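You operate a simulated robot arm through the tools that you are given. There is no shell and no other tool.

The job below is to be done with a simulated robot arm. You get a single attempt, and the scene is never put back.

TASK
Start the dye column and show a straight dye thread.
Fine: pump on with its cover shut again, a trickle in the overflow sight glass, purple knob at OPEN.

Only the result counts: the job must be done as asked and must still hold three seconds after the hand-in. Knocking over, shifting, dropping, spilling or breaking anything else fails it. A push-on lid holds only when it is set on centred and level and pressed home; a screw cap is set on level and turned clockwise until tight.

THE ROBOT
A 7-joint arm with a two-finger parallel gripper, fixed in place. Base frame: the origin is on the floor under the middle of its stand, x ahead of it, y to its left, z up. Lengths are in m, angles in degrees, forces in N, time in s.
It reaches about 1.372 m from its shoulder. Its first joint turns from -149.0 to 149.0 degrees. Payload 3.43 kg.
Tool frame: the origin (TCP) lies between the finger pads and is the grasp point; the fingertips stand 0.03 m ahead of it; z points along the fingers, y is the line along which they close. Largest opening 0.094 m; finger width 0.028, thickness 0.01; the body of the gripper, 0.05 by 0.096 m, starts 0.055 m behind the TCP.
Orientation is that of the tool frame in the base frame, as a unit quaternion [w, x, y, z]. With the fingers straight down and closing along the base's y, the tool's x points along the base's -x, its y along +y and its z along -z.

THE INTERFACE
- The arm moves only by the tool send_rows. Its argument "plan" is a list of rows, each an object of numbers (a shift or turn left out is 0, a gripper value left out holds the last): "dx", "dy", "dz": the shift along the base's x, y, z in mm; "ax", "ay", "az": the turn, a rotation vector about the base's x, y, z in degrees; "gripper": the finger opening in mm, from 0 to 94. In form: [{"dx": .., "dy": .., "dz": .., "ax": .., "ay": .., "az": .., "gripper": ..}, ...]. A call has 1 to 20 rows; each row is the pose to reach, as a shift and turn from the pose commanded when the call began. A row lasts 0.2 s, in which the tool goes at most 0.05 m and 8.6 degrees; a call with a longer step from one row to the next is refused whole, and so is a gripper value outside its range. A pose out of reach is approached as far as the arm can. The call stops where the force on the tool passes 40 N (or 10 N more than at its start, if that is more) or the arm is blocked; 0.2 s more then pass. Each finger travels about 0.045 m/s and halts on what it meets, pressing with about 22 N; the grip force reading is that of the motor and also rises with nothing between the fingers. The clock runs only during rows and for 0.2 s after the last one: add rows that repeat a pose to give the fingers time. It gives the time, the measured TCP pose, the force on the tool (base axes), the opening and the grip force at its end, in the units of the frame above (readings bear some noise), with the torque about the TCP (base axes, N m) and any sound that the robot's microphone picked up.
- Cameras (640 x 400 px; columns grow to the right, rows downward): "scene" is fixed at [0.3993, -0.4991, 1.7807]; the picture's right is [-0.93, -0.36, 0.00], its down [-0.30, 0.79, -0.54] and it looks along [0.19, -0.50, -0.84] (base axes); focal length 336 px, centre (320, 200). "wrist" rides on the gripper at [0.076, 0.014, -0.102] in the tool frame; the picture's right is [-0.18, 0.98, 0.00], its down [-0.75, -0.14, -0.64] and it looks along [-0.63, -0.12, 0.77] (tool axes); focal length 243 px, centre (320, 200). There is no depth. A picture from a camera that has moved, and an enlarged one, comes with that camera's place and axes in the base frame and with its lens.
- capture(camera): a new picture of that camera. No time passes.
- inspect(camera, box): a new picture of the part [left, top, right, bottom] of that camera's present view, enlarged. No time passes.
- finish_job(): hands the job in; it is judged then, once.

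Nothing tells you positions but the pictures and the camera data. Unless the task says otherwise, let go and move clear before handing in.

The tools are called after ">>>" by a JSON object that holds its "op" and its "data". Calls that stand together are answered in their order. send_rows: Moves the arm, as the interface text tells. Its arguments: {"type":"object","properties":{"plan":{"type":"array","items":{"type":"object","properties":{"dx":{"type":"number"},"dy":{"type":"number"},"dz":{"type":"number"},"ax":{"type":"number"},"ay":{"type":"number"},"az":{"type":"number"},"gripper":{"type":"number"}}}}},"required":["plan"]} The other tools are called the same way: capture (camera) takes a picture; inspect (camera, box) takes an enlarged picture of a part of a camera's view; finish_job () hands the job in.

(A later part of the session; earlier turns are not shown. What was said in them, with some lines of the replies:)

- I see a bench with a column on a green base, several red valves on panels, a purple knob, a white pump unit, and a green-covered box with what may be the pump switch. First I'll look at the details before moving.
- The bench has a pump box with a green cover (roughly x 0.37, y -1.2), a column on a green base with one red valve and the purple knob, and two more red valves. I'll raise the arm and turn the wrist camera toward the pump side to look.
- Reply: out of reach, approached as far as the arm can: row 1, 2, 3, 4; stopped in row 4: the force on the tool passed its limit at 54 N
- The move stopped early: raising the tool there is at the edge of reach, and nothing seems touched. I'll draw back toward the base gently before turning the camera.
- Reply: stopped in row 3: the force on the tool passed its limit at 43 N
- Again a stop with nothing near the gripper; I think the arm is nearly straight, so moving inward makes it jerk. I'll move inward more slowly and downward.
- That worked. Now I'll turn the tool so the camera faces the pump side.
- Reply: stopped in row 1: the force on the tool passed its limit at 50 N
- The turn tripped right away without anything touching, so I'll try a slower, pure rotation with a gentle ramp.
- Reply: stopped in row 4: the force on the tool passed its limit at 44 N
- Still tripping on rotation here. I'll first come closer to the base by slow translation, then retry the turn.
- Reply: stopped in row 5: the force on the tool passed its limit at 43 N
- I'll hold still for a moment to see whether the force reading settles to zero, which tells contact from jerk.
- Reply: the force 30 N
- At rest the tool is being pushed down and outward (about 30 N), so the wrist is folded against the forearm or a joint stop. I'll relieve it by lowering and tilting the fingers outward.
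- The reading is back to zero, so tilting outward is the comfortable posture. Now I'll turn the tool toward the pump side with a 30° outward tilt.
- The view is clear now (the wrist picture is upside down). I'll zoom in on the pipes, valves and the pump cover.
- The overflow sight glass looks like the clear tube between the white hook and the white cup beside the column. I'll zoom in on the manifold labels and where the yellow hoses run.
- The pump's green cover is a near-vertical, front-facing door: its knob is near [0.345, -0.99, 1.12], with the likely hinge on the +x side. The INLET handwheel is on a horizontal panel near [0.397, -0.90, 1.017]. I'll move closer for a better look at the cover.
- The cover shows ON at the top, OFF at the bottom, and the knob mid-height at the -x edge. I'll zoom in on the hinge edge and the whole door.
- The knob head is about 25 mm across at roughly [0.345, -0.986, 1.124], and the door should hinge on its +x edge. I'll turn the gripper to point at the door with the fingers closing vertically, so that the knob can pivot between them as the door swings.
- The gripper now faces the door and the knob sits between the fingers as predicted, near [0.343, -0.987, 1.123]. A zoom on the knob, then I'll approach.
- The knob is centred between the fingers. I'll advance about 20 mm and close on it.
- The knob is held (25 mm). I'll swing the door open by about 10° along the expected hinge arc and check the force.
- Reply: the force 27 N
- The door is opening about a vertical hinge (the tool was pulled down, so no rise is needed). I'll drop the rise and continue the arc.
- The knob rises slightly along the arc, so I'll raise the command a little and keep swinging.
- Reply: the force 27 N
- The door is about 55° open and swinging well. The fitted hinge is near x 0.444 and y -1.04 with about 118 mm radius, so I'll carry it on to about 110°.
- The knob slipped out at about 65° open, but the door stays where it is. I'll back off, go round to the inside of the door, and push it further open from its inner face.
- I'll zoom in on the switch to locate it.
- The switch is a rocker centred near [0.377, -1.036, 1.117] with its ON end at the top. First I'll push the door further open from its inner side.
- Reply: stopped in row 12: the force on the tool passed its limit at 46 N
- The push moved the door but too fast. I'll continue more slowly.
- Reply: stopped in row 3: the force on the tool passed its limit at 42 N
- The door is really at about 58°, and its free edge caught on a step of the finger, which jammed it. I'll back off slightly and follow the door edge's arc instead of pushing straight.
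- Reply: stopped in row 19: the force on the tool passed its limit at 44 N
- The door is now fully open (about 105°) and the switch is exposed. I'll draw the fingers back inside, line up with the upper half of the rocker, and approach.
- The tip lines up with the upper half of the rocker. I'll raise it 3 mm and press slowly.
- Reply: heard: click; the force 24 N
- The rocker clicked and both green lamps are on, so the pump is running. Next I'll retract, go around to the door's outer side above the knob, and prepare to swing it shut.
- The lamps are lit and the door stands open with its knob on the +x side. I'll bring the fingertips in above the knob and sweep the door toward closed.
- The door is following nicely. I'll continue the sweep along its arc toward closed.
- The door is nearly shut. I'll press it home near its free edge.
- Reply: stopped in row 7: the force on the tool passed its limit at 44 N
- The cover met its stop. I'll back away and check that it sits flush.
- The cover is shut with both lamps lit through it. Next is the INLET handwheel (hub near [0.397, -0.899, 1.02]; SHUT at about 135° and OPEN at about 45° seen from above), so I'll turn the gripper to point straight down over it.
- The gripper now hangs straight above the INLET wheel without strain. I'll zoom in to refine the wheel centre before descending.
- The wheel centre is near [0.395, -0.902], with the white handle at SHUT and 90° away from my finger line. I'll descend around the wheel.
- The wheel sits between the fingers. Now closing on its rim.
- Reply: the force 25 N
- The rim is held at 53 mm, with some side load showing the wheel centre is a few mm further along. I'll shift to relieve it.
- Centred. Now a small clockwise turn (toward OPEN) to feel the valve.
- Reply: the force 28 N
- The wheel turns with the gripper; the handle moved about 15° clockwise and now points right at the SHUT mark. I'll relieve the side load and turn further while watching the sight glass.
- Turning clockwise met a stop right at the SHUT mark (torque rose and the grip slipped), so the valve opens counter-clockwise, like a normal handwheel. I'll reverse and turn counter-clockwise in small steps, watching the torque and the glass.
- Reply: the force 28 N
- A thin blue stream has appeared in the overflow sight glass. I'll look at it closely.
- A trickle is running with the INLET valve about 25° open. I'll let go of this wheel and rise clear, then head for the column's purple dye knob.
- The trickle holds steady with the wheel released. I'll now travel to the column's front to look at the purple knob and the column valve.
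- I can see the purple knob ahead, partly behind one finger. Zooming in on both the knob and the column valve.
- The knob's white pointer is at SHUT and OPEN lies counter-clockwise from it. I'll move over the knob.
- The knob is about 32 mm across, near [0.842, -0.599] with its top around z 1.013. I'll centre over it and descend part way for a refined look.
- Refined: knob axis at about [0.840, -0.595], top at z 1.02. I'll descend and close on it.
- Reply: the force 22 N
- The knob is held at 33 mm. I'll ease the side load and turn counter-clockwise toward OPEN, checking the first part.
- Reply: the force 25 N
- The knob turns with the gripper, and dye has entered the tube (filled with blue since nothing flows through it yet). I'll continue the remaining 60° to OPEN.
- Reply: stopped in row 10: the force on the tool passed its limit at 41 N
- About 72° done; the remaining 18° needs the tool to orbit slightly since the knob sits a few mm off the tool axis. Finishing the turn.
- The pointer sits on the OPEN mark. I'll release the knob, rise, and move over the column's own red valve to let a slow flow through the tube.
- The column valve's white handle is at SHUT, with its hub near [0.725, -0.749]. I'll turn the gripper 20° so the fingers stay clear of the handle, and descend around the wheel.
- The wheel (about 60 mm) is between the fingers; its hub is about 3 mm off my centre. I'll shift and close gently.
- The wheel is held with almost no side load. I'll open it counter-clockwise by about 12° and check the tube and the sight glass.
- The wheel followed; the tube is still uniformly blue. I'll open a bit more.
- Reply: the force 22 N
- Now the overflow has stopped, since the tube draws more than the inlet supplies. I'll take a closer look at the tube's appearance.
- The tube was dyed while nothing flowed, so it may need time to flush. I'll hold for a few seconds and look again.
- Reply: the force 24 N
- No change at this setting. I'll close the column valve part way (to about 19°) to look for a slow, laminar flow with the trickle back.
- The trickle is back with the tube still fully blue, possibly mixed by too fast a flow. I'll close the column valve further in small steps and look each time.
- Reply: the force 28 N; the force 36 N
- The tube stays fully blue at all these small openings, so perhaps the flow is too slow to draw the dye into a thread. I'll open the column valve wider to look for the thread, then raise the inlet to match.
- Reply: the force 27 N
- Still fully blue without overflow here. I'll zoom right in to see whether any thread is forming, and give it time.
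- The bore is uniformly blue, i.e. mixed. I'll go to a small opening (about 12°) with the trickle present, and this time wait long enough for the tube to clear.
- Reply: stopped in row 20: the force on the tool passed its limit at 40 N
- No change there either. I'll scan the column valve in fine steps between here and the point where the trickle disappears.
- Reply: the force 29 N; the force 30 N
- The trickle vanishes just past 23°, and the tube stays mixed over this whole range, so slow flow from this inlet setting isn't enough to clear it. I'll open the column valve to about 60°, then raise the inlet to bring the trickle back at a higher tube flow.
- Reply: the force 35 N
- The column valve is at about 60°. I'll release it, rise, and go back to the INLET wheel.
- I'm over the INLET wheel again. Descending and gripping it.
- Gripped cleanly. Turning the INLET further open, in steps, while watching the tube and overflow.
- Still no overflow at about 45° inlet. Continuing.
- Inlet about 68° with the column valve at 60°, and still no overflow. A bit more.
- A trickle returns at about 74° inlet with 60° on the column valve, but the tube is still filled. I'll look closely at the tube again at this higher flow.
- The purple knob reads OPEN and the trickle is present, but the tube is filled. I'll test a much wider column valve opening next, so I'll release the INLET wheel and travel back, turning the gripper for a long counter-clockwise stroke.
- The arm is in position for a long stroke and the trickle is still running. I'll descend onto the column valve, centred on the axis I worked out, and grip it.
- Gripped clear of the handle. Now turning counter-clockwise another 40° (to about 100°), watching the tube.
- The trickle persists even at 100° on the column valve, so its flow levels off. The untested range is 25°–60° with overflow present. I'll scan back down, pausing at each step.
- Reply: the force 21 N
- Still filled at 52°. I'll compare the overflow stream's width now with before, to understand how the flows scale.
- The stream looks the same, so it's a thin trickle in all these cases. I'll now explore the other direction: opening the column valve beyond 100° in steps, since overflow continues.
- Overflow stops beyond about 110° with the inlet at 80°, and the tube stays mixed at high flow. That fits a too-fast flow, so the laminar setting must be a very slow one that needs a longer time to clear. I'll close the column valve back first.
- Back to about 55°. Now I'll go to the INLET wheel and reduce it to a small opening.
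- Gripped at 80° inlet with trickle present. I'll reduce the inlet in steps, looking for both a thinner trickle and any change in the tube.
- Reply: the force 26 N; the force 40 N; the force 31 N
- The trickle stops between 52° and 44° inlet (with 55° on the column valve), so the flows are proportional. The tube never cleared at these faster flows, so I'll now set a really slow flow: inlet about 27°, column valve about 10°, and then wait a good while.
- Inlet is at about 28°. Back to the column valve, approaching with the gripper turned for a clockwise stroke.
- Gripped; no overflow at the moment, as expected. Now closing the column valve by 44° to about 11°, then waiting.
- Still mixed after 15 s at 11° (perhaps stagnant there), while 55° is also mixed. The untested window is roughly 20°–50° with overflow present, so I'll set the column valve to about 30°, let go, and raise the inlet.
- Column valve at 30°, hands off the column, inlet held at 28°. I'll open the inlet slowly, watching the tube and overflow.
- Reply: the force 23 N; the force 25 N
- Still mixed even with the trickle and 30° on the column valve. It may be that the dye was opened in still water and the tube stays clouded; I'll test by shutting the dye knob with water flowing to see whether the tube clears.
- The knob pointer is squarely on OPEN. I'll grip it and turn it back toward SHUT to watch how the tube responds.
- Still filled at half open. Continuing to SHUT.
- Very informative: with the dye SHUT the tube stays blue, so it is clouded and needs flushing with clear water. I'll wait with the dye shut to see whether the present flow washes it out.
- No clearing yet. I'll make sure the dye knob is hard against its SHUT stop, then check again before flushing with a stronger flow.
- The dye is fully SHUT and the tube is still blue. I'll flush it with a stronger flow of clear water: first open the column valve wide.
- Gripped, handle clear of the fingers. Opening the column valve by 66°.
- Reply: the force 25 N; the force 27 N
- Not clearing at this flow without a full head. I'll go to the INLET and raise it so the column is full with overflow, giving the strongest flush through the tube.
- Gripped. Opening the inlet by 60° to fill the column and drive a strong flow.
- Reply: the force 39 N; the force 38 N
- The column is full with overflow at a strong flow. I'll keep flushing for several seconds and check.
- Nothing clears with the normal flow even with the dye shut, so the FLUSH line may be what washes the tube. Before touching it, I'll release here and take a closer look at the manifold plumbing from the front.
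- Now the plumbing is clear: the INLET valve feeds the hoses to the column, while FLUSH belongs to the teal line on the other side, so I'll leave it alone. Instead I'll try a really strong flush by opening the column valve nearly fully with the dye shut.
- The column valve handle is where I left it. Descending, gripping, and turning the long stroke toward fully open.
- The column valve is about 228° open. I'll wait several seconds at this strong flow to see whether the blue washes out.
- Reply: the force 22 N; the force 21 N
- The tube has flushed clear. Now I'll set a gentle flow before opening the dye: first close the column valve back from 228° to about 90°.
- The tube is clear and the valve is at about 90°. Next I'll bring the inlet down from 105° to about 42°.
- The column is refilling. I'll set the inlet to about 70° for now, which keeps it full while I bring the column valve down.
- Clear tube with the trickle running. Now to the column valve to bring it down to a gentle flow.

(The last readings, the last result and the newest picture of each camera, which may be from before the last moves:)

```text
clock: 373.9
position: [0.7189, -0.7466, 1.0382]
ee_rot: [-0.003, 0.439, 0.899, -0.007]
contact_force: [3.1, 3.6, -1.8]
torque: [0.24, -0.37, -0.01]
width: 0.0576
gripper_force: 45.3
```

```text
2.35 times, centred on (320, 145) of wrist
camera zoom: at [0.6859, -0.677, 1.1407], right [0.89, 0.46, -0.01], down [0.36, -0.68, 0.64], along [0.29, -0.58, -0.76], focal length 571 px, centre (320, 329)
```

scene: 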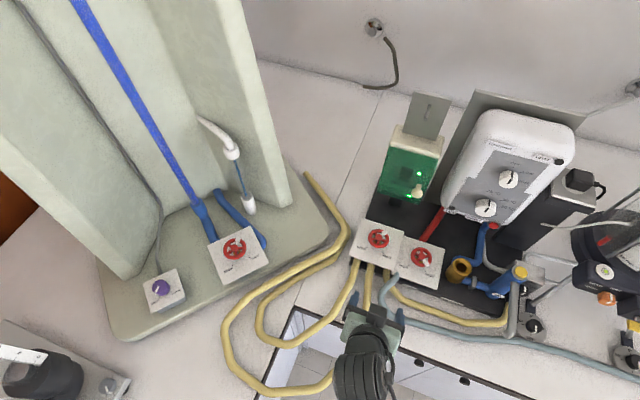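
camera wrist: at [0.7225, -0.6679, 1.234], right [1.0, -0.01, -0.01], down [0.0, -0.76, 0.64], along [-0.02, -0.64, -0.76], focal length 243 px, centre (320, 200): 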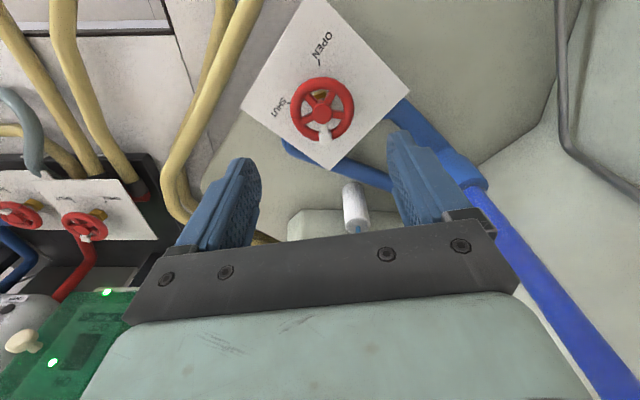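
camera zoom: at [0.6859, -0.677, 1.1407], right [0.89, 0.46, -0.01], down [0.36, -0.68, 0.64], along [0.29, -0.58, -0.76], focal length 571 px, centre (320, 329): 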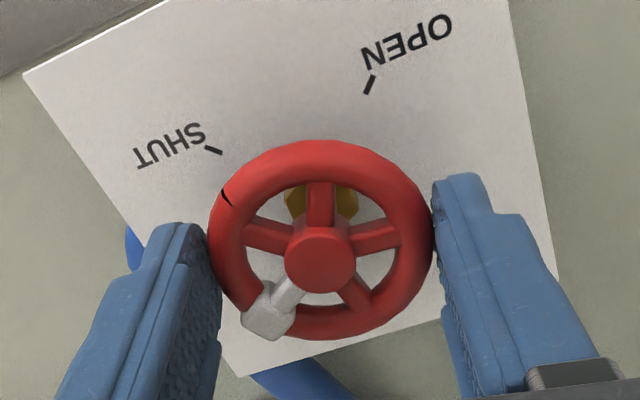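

Gripped. Closing by 38° to about 52°.

>>> {"op": "send_rows", "data": {"plan": [{"az": -2}, {"az": -7}, {"az": -13}, {"az": -19}, {"az": -25}, {"az": -31}, {"az": -36}, {"az": -38}, {"az": -38}, {"az": -38, "gripper": 62}, {"az": -38, "gripper": 72}, {"az": -38, "gripper": 80}, {"az": -38, "gripper": 80}, {"az": -38, "dz": 4}, {"az": -38, "dz": 14}, {"az": -38, "dz": 30}, {"az": -38, "dz": 44}, {"az": -38, "dz": 52}]}}

>>> {"op": "send_rows", "data": {"plan": [{"az": 3}, {"az": 9}, {"az": 16}, {"az": 23}, {"az": 30}, {"az": 37}, {"az": 44}, {"az": 52}, {"az": 60}, {"az": 68}, {"az": 76}, {"az": 84}, {"az": 92}, {"az": 100}, {"az": 108}, {"az": 116}, {"az": 124}, {"az": 132}, {"az": 138}, {"az": 140}]}}

>>> {"op": "send_rows", "data": {"plan": [{"dz": -4}, {"dz": -14}, {"dz": -28}, {"dz": -42}, {"dz": -50}, {"dz": -52}, {"dz": -52, "gripper": 72}, {"dz": -52, "gripper": 64}, {"dz": -52, "gripper": 56}, {"dz": -52, "gripper": 50}, {"dz": -52, "gripper": 50}, {"dz": -52, "gripper": 50}]}}

>>> {"op": "inspect", "data": {"camera": "wrist", "box": [220, 60, 420, 230]}}

>>> {"op": "inspect", "data": {"camera": "scene", "box": [60, 0, 300, 240]}}

```text
clock: 377.7
position: [0.7186, -0.7469, 1.0908]
ee_rot: [-0.005, 0.708, 0.706, -0.005]
contact_force: [-0.1, 0.5, -0.4]
torque: [0.0, -0.01, 0.05]
width: 0.08
gripper_force: 0.1
```

```text
clock: 381.9
position: [0.7199, -0.7469, 1.0899]
ee_rot: [0.003, -0.422, 0.906, -0.006]
contact_force: [-0.1, 0.7, 0.0]
torque: [0.03, 0.01, -0.02]
width: 0.0798
gripper_force: 0.0
```

```text
clock: 384.5
position: [0.7211, -0.7469, 1.038]
ee_rot: [0.003, -0.421, 0.907, -0.006]
contact_force: [3.8, -2.7, -0.1]
torque: [0.07, 0.14, -0.02]
width: 0.0569
gripper_force: 45.1
```

```text
2.35 times, centred on (320, 145) of wrist
camera zoom: at [0.6588, -0.7955, 1.1403], right [-0.63, 0.77, -0.01], down [0.59, 0.49, 0.64], along [0.51, 0.4, -0.76], focal length 571 px, centre (320, 329)
```

zoom: 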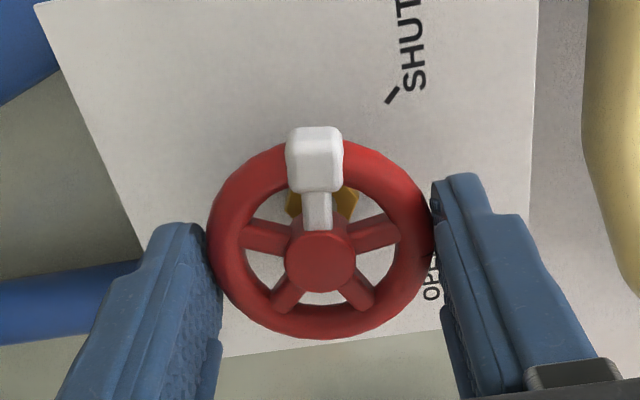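

```text
1.67 times, centred on (180, 120) of scene
camera zoom: at [0.3993, -0.4991, 1.7807], right [-0.93, -0.36, 0.0], down [-0.3, 0.79, -0.54], along [0.19, -0.5, -0.84], focal length 559 px, centre (553, 333)
```

zoom: 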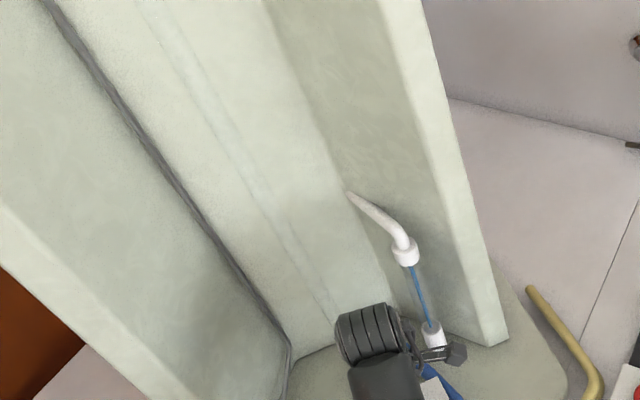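

From the picture the column valve is really at about 42°. I'll bring it to about 33°, then release.

>>> {"op": "send_rows", "data": {"plan": [{"az": -1}, {"az": -4}, {"az": -7}, {"az": -9}, {"az": -9}, {"az": -9, "gripper": 62}, {"az": -9, "gripper": 72}, {"az": -9, "gripper": 80}, {"az": -9, "gripper": 80}, {"az": -9, "dz": 4}, {"az": -9, "dz": 14}, {"az": -9, "dz": 30}, {"az": -9, "dz": 48}, {"az": -9, "dz": 66}, {"az": -9, "dz": 82}, {"az": -9, "dz": 90}, {"az": -9, "dz": 93}]}}

>>> {"op": "inspect", "data": {"camera": "wrist", "box": [220, 20, 420, 145]}}

>>> {"op": "inspect", "data": {"camera": "scene", "box": [220, 120, 270, 220]}}

```text
clock: 388.1
position: [0.7195, -0.7462, 1.1319]
ee_rot: [0.003, -0.348, 0.937, -0.006]
contact_force: [0.3, -0.5, -0.2]
torque: [0.0, -0.01, 0.01]
width: 0.0799
gripper_force: 0.1
```

```text
3.20 times, centred on (320, 82) of wrist
camera zoom: at [0.6517, -0.7859, 1.2337], right [-0.5, 0.86, -0.01], down [0.66, 0.39, 0.64], along [0.56, 0.31, -0.76], focal length 776 px, centre (320, 576)
```

zoom: 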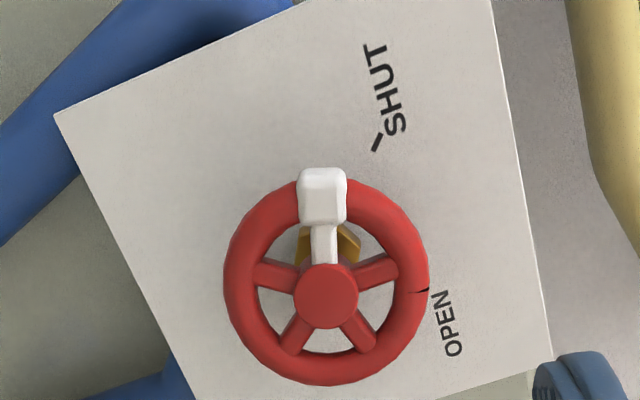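

```text
4.00 times, centred on (245, 170) of scene
camera zoom: at [0.3993, -0.4991, 1.7807], right [-0.93, -0.36, 0.0], down [-0.3, 0.79, -0.54], along [0.19, -0.5, -0.84], focal length 1342 px, centre (620, 320)
```

zoom: 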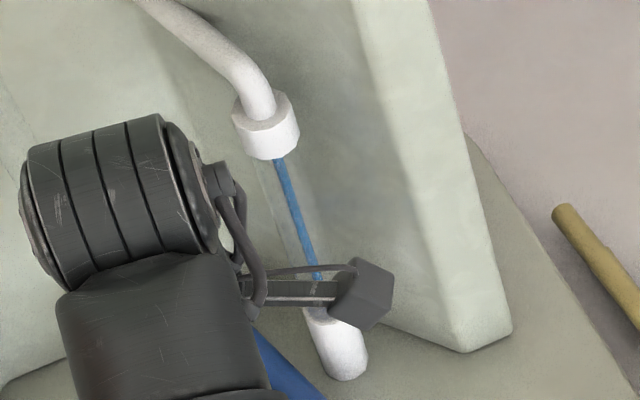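

Column valve about 33°, and the overflow stream is now a bit thicker, as expected. I'll go reduce the inlet to leave just a trickle.

>>> {"op": "send_rows", "data": {"plan": [{"dx": -4, "dy": -2, "az": -1}, {"dx": -16, "dy": -8, "az": -2}, {"dx": -34, "dy": -16, "az": -3}, {"dx": -56, "dy": -27, "az": -4}, {"dx": -80, "dy": -39, "az": -5}, {"dx": -105, "dy": -51, "az": -6}, {"dx": -130, "dy": -63, "az": -7}, {"dx": -155, "dy": -75, "az": -8}, {"dx": -180, "dy": -87, "az": -9}, {"dx": -205, "dy": -99, "az": -10}, {"dx": -230, "dy": -111, "az": -11}, {"dx": -255, "dy": -123, "az": -11}, {"dx": -280, "dy": -135, "az": -11}, {"dx": -302, "dy": -147, "az": -11}, {"dx": -318, "dy": -155, "az": -11}, {"dx": -324, "dy": -157, "az": -11}, {"dx": -324, "dy": -157, "az": -11}]}}

>>> {"op": "send_rows", "data": {"plan": [{"dz": -4}, {"dz": -14}, {"dz": -28}, {"dz": -44}, {"dz": -60}, {"dz": -74}, {"dz": -85}, {"dz": -91}, {"dz": -94}, {"dz": -94, "gripper": 70}, {"dz": -94, "gripper": 60}, {"dz": -94, "gripper": 50}, {"dz": -94, "gripper": 45}, {"dz": -94, "gripper": 45}, {"dz": -94, "gripper": 45}]}}

>>> {"op": "inspect", "data": {"camera": "wrist", "box": [220, 60, 420, 230]}}

>>> {"op": "inspect", "data": {"camera": "scene", "box": [220, 120, 270, 220]}}

```text
clock: 391.7
position: [0.3939, -0.9025, 1.131]
ee_rot: [0.003, -0.257, 0.966, -0.006]
contact_force: [0.1, -0.1, -0.3]
torque: [-0.01, 0.0, 0.03]
width: 0.0803
gripper_force: 0.0
```

```text
clock: 394.9
position: [0.3951, -0.9044, 1.0376]
ee_rot: [0.002, -0.257, 0.966, -0.007]
contact_force: [4.3, -8.2, 0.3]
torque: [-0.15, -0.1, -0.02]
width: 0.0537
gripper_force: 45.5
```

```text
2.35 times, centred on (320, 145) of wrist
camera zoom: at [0.3219, -0.929, 1.1395], right [-0.33, 0.94, -0.01], down [0.72, 0.26, 0.64], along [0.61, 0.2, -0.76], focal length 571 px, centre (320, 329)
```

zoom: 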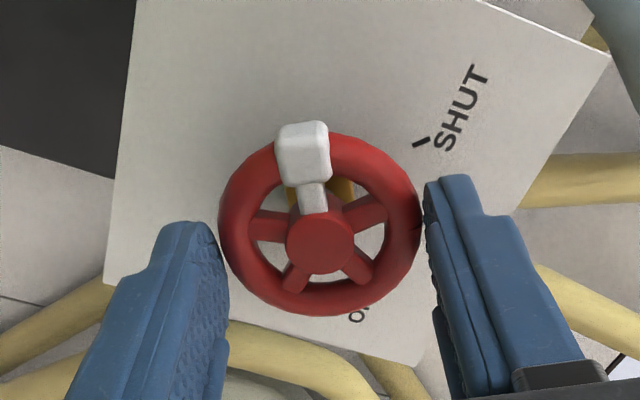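

```text
4.00 times, centred on (245, 170) of scene
camera zoom: at [0.3993, -0.4991, 1.7807], right [-0.93, -0.36, 0.0], down [-0.3, 0.79, -0.54], along [0.19, -0.5, -0.84], focal length 1342 px, centre (620, 320)
```

zoom: 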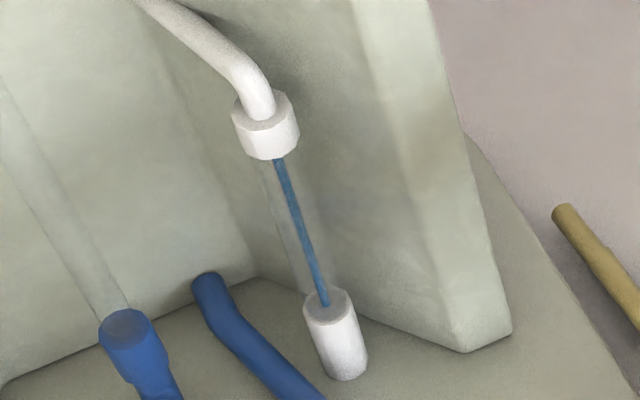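

Inlet measures about 72°. Reducing it by 27° and checking the stream.

>>> {"op": "send_rows", "data": {"plan": [{"az": -2}, {"az": -7}, {"az": -12}, {"az": -17}, {"az": -22}, {"az": -26}, {"az": -27}, {"az": -27}, {"az": -27}, {"az": -27}, {"az": -27}, {"az": -27}]}}

>>> {"op": "inspect", "data": {"camera": "scene", "box": [220, 120, 270, 220]}}

>>> {"op": "inspect", "data": {"camera": "wrist", "box": [220, 60, 420, 230]}}

```text
clock: 397.5
position: [0.3965, -0.9034, 1.0372]
ee_rot: [0.001, -0.025, 1.0, -0.009]
contact_force: [8.7, -19.6, 16.8]
torque: [-0.23, 0.05, 0.01]
width: 0.0536
gripper_force: 44.6
```

```text
4.00 times, centred on (245, 170) of scene
camera zoom: at [0.3993, -0.4991, 1.7807], right [-0.93, -0.36, 0.0], down [-0.3, 0.79, -0.54], along [0.19, -0.5, -0.84], focal length 1342 px, centre (620, 320)
```

zoom: 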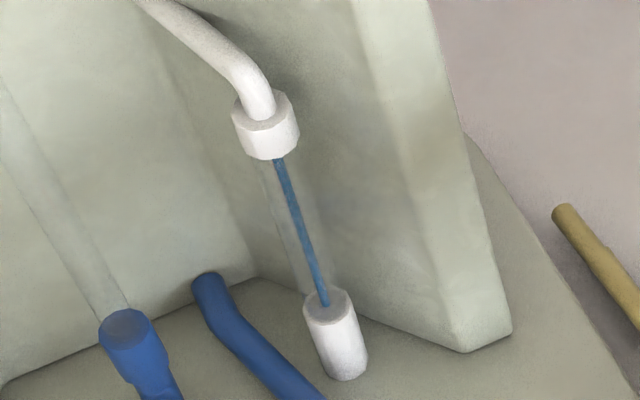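

```text
2.35 times, centred on (320, 145) of wrist
camera zoom: at [0.3192, -0.8927, 1.1393], right [0.14, 0.99, -0.02], down [0.76, -0.09, 0.65], along [0.64, -0.1, -0.76], focal length 571 px, centre (320, 329)
```

zoom: 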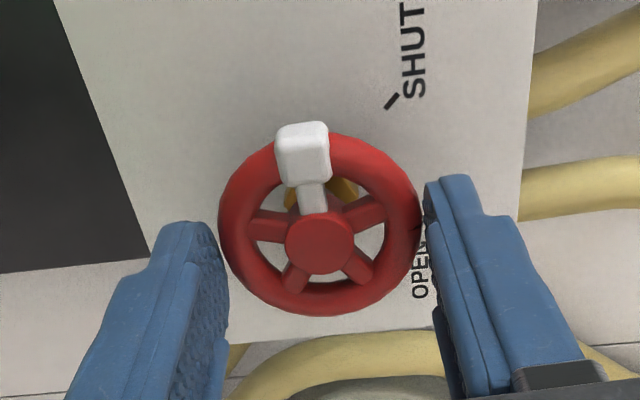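

Inlet about 45°, column valve about 33°, a thin trickle, and a clear tube. Now I'll release and go to the purple knob to open the dye into this gentle flow.

>>> {"op": "send_rows", "data": {"plan": [{"dx": 1, "dy": -1}, {"dx": 1, "dy": -1, "gripper": 60}, {"dx": 1, "dy": -1, "gripper": 70}, {"dx": 0, "dy": 0, "gripper": 80}, {"gripper": 80}, {"dz": 4}, {"dz": 14}, {"dz": 30}, {"dz": 48}, {"dz": 66}, {"dz": 82}, {"dz": 91}, {"dz": 94}]}}

>>> {"op": "inspect", "data": {"camera": "wrist", "box": [220, 20, 420, 145]}}

>>> {"op": "send_rows", "data": {"plan": [{"dx": 5, "dy": 3, "az": -2}, {"dx": 20, "dy": 13, "az": -5}, {"dx": 42, "dy": 28, "az": -9}, {"dx": 68, "dy": 46, "az": -13}, {"dx": 96, "dy": 65, "az": -17}, {"dx": 124, "dy": 84, "az": -21}, {"dx": 152, "dy": 103, "az": -25}, {"dx": 180, "dy": 122, "az": -29}, {"dx": 208, "dy": 141, "az": -33}, {"dx": 236, "dy": 160, "az": -37}, {"dx": 264, "dy": 179, "az": -41}, {"dx": 292, "dy": 198, "az": -45}, {"dx": 320, "dy": 217, "az": -49}, {"dx": 348, "dy": 236, "az": -53}, {"dx": 376, "dy": 255, "az": -57}, {"dx": 402, "dy": 273, "az": -60}, {"dx": 424, "dy": 288, "az": -62}, {"dx": 440, "dy": 299, "az": -63}, {"dx": 447, "dy": 303, "az": -63}, {"dx": 447, "dy": 303, "az": -63}]}}

>>> {"op": "inspect", "data": {"camera": "wrist", "box": [220, 20, 420, 145]}}

>>> {"op": "inspect", "data": {"camera": "scene", "box": [60, 0, 300, 240]}}

```text
clock: 400.3
position: [0.3951, -0.9041, 1.1315]
ee_rot: [0.001, -0.024, 1.0, -0.007]
contact_force: [-0.4, -0.3, -0.7]
torque: [0.0, 0.01, 0.01]
width: 0.0799
gripper_force: 0.0
```

```text
3.20 times, centred on (320, 82) of wrist
camera zoom: at [0.3188, -0.8927, 1.2342], right [0.14, 0.99, -0.01], down [0.76, -0.1, 0.64], along [0.64, -0.1, -0.76], focal length 776 px, centre (320, 576)
```

zoom: 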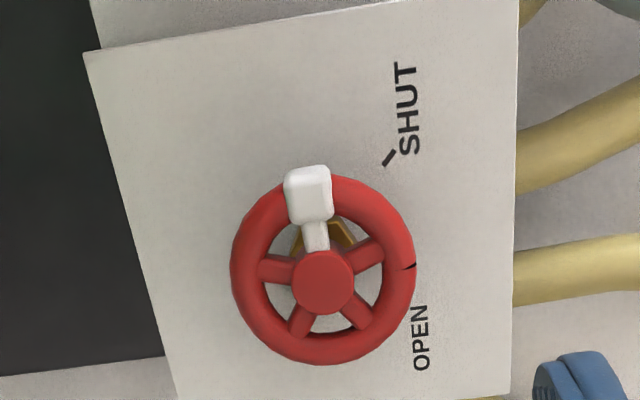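

```text
clock: 404.5
position: [0.8413, -0.601, 1.1333]
ee_rot: [-0.003, 0.502, 0.865, -0.007]
contact_force: [-0.1, 0.3, 0.8]
torque: [-0.01, -0.02, 0.01]
width: 0.0801
gripper_force: 0.1
```

```text
3.20 times, centred on (320, 82) of wrist
camera zoom: at [0.8178, -0.5273, 1.2342], right [0.94, 0.33, -0.01], down [0.26, -0.72, 0.64], along [0.2, -0.61, -0.76], focal length 776 px, centre (320, 576)
```

zoom: 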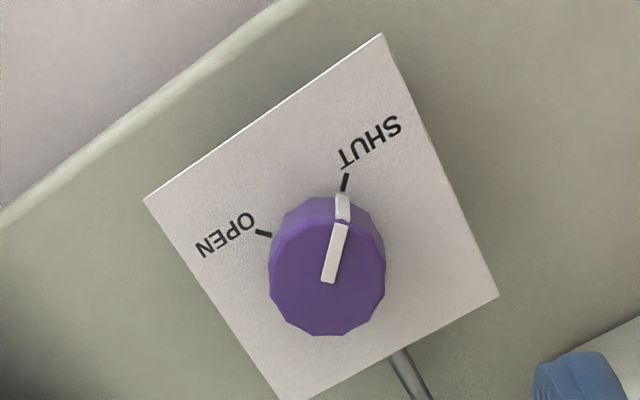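

```text
1.67 times, centred on (180, 120) of scene
camera zoom: at [0.3993, -0.4991, 1.7807], right [-0.93, -0.36, 0.0], down [-0.3, 0.79, -0.54], along [0.19, -0.5, -0.84], focal length 559 px, centre (553, 333)
```

zoom: 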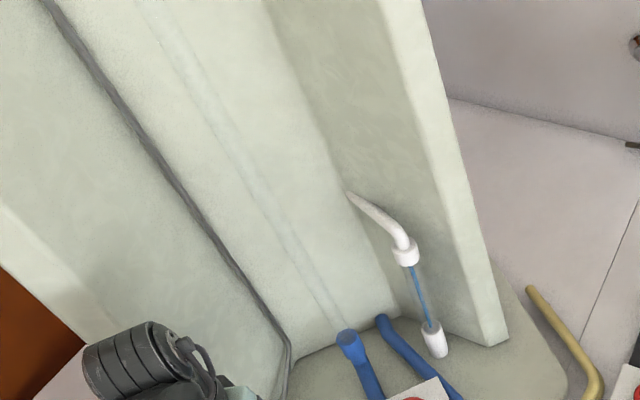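

Everything holds: trickle, clear tube, dye SHUT. I'll grip the knob and open it a little first to see what forms.

>>> {"op": "send_rows", "data": {"plan": [{"dz": -4}, {"dz": -14}, {"dz": -28}, {"dz": -44}, {"dz": -60}, {"dz": -74}, {"dz": -84}, {"dz": -91}, {"dz": -95}, {"dz": -95, "gripper": 65}, {"dz": -95, "gripper": 50}, {"dz": -95, "gripper": 35}, {"dz": -95, "gripper": 24}, {"dz": -95, "gripper": 24}, {"dz": -95, "gripper": 24}, {"dz": -95, "gripper": 24}]}}

>>> {"op": "send_rows", "data": {"plan": [{"az": 2}, {"az": 7}, {"az": 13}, {"az": 18}, {"az": 20}, {"az": 20}]}}

>>> {"op": "inspect", "data": {"camera": "scene", "box": [60, 0, 300, 240]}}

>>> {"op": "inspect", "data": {"camera": "wrist", "box": [220, 60, 420, 230]}}

```text
clock: 407.9
position: [0.8432, -0.6018, 1.038]
ee_rot: [-0.004, 0.502, 0.865, -0.006]
contact_force: [-0.3, 0.0, -0.8]
torque: [0.01, -0.16, 0.1]
width: 0.0333
gripper_force: 45.2
```

```text
clock: 409.3
position: [0.842, -0.6007, 1.0362]
ee_rot: [-0.003, 0.344, 0.939, -0.008]
contact_force: [-4.3, 1.8, 4.6]
torque: [0.41, 0.34, 0.03]
width: 0.0333
gripper_force: 44.9
```

```text
1.67 times, centred on (180, 120) of scene
camera zoom: at [0.3993, -0.4991, 1.7807], right [-0.93, -0.36, 0.0], down [-0.3, 0.79, -0.54], along [0.19, -0.5, -0.84], focal length 559 px, centre (553, 333)
```

zoom: 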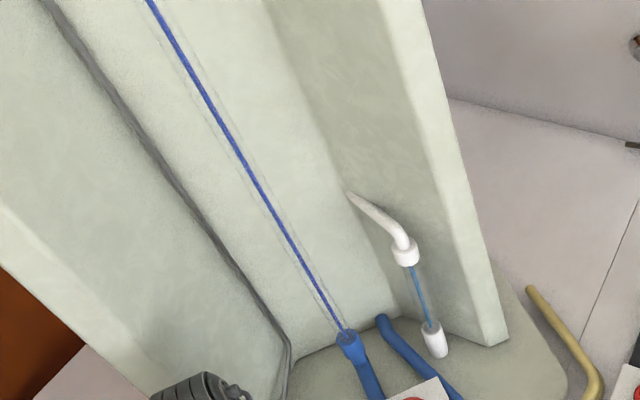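

```text
2.35 times, centred on (320, 145) of wrist
camera zoom: at [0.7943, -0.5401, 1.139], right [0.77, 0.63, -0.01], down [0.49, -0.59, 0.64], along [0.4, -0.51, -0.76], focal length 571 px, centre (320, 329)
```

zoom: 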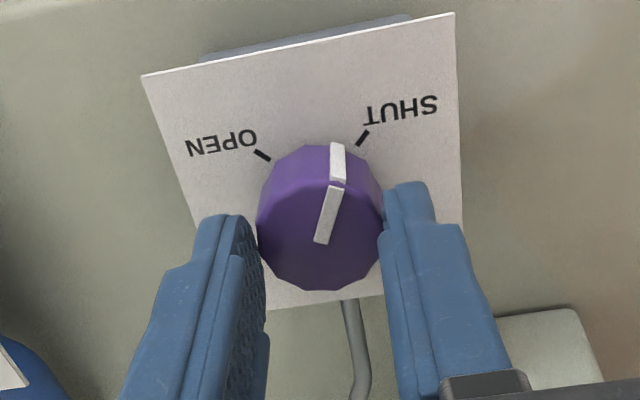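

A thin, straight dye thread has formed down the middle of the tube, with the trickle still running. I'll continue turning the knob gently to OPEN.

>>> {"op": "send_rows", "data": {"plan": [{"az": 2}, {"az": 7}, {"az": 12}, {"az": 17}, {"az": 22}, {"az": 27}, {"az": 32}, {"az": 37}, {"az": 42}, {"az": 47}, {"az": 52}, {"az": 57}, {"az": 62}, {"az": 66}, {"az": 69}, {"az": 70}, {"az": 70}]}}

>>> {"op": "inspect", "data": {"camera": "scene", "box": [60, 0, 300, 240]}}

>>> {"op": "inspect", "data": {"camera": "wrist", "box": [220, 60, 420, 230]}}

```text
clock: 412.9
position: [0.8421, -0.6009, 1.0371]
ee_rot: [0.003, -0.257, 0.966, -0.007]
contact_force: [-5.7, -9.0, 5.1]
torque: [-0.41, 0.17, 0.03]
width: 0.0326
gripper_force: 45.1
```

```text
1.67 times, centred on (180, 120) of scene
camera zoom: at [0.3993, -0.4991, 1.7807], right [-0.93, -0.36, 0.0], down [-0.3, 0.79, -0.54], along [0.19, -0.5, -0.84], focal length 559 px, centre (553, 333)
```

zoom: 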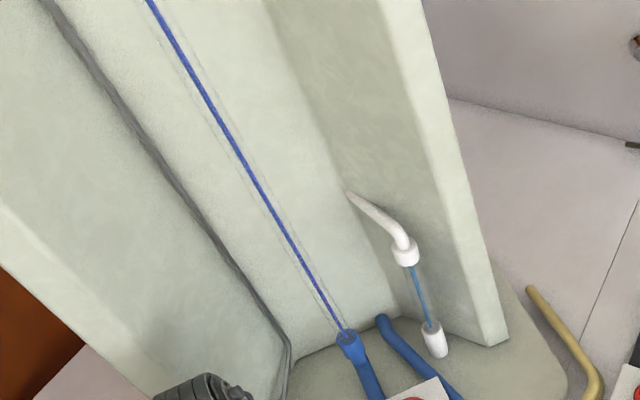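

```text
2.35 times, centred on (320, 145) of wrist
camera zoom: at [0.7687, -0.6256, 1.1389], right [-0.33, 0.94, -0.01], down [0.72, 0.26, 0.64], along [0.61, 0.2, -0.76], focal length 571 px, centre (320, 329)
```

zoom: 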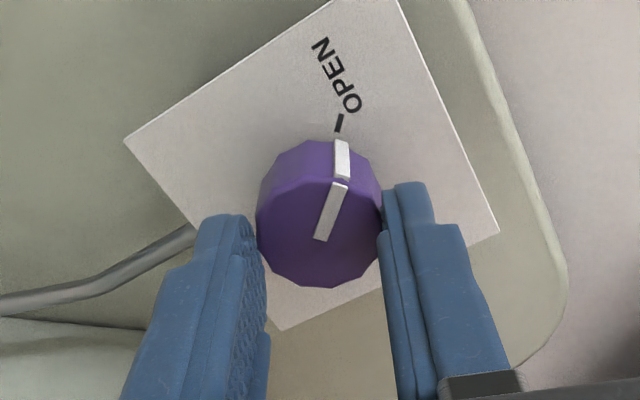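

The thread is straight with the knob at OPEN. I'll nudge it a hair to make sure it's fully at the OPEN mark, then release and rise clear.

>>> {"op": "send_rows", "data": {"plan": [{"az": 0.7}, {"az": 1.5}, {"az": 2}, {"az": 2}]}}

>>> {"op": "inspect", "data": {"camera": "wrist", "box": [220, 60, 420, 230]}}

>>> {"op": "send_rows", "data": {"plan": [{"gripper": 40}, {"gripper": 55}, {"gripper": 70}, {"gripper": 80}, {"gripper": 80}, {"dz": 4}, {"dz": 14}, {"dz": 30}, {"dz": 48}, {"dz": 66}, {"dz": 82}, {"dz": 90}, {"dz": 93}]}}

>>> {"op": "inspect", "data": {"camera": "wrist", "box": [220, 20, 420, 145]}}

>>> {"op": "capture", "data": {"camera": "scene"}}

```text
clock: 413.9
position: [0.8417, -0.6007, 1.0367]
ee_rot: [0.002, -0.274, 0.962, -0.007]
contact_force: [-6.9, -4.9, 3.7]
torque: [-0.26, 0.37, 0.04]
width: 0.033
gripper_force: 45.1
```

```text
2.35 times, centred on (320, 145) of wrist
camera zoom: at [0.7697, -0.6283, 1.1389], right [-0.36, 0.93, -0.01], down [0.71, 0.28, 0.64], along [0.6, 0.22, -0.76], focal length 571 px, centre (320, 329)
```

zoom: 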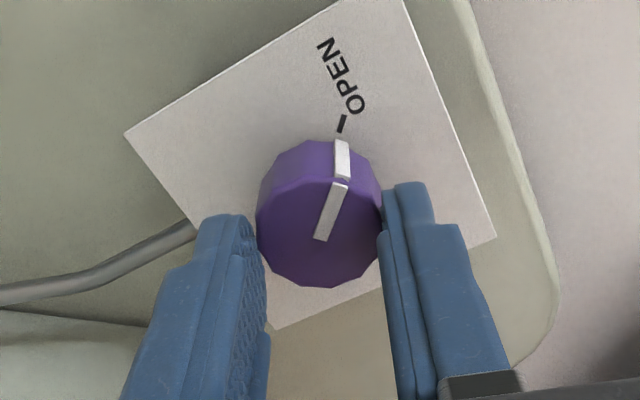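

```text
clock: 416.7
position: [0.8419, -0.5996, 1.1293]
ee_rot: [0.003, -0.274, 0.962, -0.006]
contact_force: [-0.4, -0.4, -0.3]
torque: [0.0, 0.0, -0.01]
width: 0.0802
gripper_force: 0.1
```

```text
3.20 times, centred on (320, 82) of wrist
camera zoom: at [0.769, -0.6284, 1.2318], right [-0.36, 0.93, -0.01], down [0.71, 0.28, 0.64], along [0.6, 0.22, -0.76], focal length 776 px, centre (320, 576)
```

zoom: 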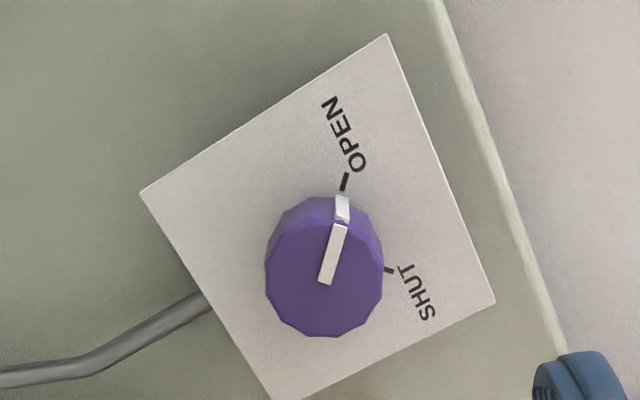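

```text
taken
```

scene: 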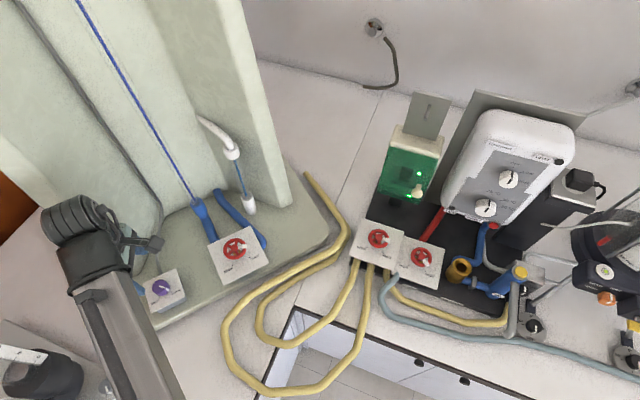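

Straight thread, trickle, pump lamps lit behind the shut cover, and knob at OPEN. I'll back the arm away from the column and watch for a few seconds to confirm it's steady.

>>> {"op": "send_rows", "data": {"plan": [{"dx": -4, "dy": 3}, {"dx": -14, "dy": 9}, {"dx": -28, "dy": 18}, {"dx": -46, "dy": 28}, {"dx": -66, "dy": 39}, {"dx": -86, "dy": 50, "dz": -4}, {"dx": -104, "dy": 60, "dz": -8}, {"dx": -118, "dy": 68, "dz": -10}, {"dx": -126, "dy": 72, "dz": -10}, {"dx": -128, "dy": 73, "dz": -10}, {"dx": -128, "dy": 73, "dz": -10}, {"dx": -128, "dy": 73, "dz": -10}, {"dx": -128, "dy": 73, "dz": -10}, {"dx": -128, "dy": 73, "dz": -10}, {"dx": -128, "dy": 73, "dz": -10}, {"dx": -128, "dy": 73, "dz": -10}, {"dx": -128, "dy": 73, "dz": -10}]}}

>>> {"op": "inspect", "data": {"camera": "scene", "box": [60, 0, 300, 240]}}

>>> {"op": "inspect", "data": {"camera": "scene", "box": [220, 120, 270, 220]}}

>>> {"op": "inspect", "data": {"camera": "scene", "box": [340, 120, 460, 290]}}

>>> {"op": "inspect", "data": {"camera": "scene", "box": [130, 220, 280, 320]}}

```text
clock: 420.3
position: [0.714, -0.5263, 1.1194]
ee_rot: [0.003, -0.274, 0.962, -0.006]
contact_force: [-0.1, -0.7, -0.7]
torque: [0.0, -0.03, 0.0]
width: 0.08
gripper_force: 0.1
```

```text
1.67 times, centred on (180, 120) of scene
camera zoom: at [0.3993, -0.4991, 1.7807], right [-0.93, -0.36, 0.0], down [-0.3, 0.79, -0.54], along [0.19, -0.5, -0.84], focal length 559 px, centre (553, 333)
```

zoom: 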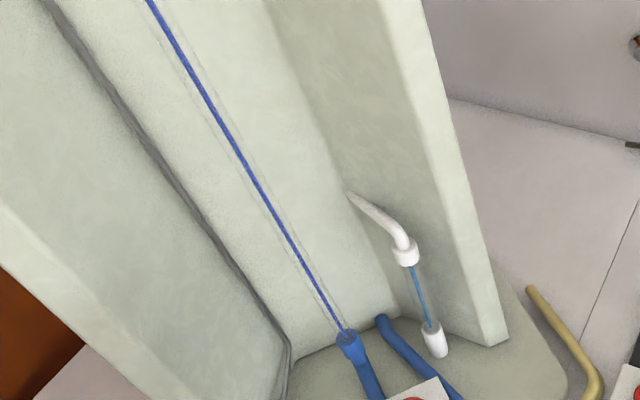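

```text
4.00 times, centred on (245, 170) of scene
camera zoom: at [0.3993, -0.4991, 1.7807], right [-0.93, -0.36, 0.0], down [-0.3, 0.79, -0.54], along [0.19, -0.5, -0.84], focal length 1342 px, centre (620, 320)
```

zoom: 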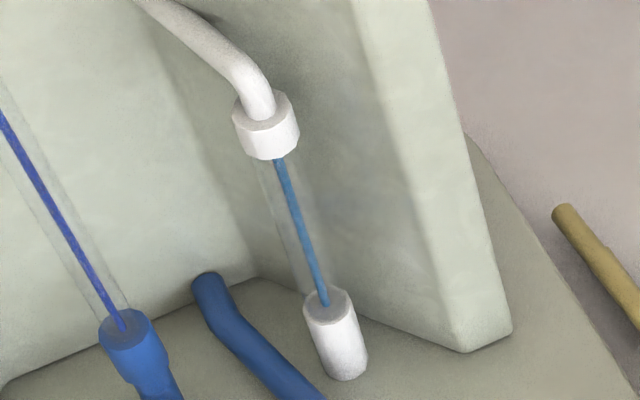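

```text
2.35 times, centred on (400, 205) of scene
camera zoom: at [0.3993, -0.4991, 1.7807], right [-0.93, -0.36, 0.0], down [-0.3, 0.79, -0.54], along [0.19, -0.5, -0.84], focal length 790 px, centre (132, 188)
```

zoom: 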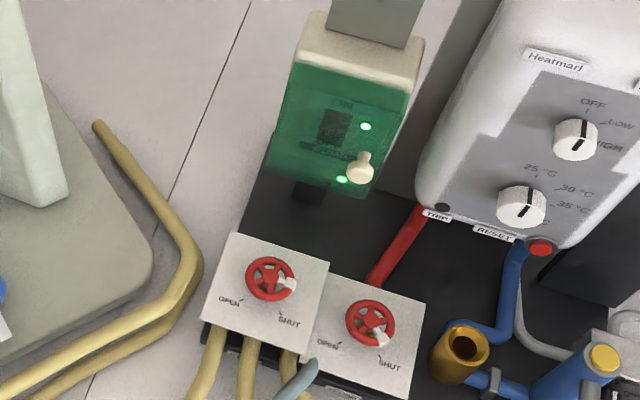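

```text
4.00 times, centred on (205, 270) of scene
camera zoom: at [0.3993, -0.4991, 1.7807], right [-0.93, -0.36, 0.0], down [-0.3, 0.79, -0.54], along [0.19, -0.5, -0.84], focal length 1342 px, centre (780, -80)
```

zoom: 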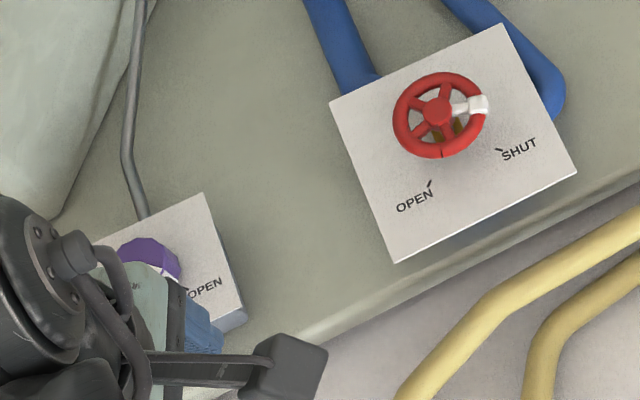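

The thread stays straight and thin and the overflow trickles steadily. The pump lamps are lit behind the shut cover, the purple knob is at OPEN, and the arm is clear, so I'm handing the job in.

>>> {"op": "finish_job", "data": {}}

```text
The job is handed in.
```

The dye column is running with a straight dye thread. I handed the job in, but no verdict came back.

At hand-in the pictures showed:
- **Pump:** on, with both green lamps lit behind the shut cover.
- **Overflow sight glass:** a thin, steady trickle.
- **Purple knob:** at OPEN.
- **Tube:** a thin, straight blue thread, unchanged for about 7 seconds before hand-in.
- **Arm:** let go of everything and backed clear.

**First try:** I opened the dye before any water was flowing through the tube, so the tube clouded blue. I shut the dye, flushed the tube clear with the column valve wide open, and opened the dye again into a gentle flow.

**Valve settings:** the INLET valve is about 45° open and the column's red valve about 33° open. I left the FLUSH valve and the heater untouched. I saw no spills and nothing knocked over.
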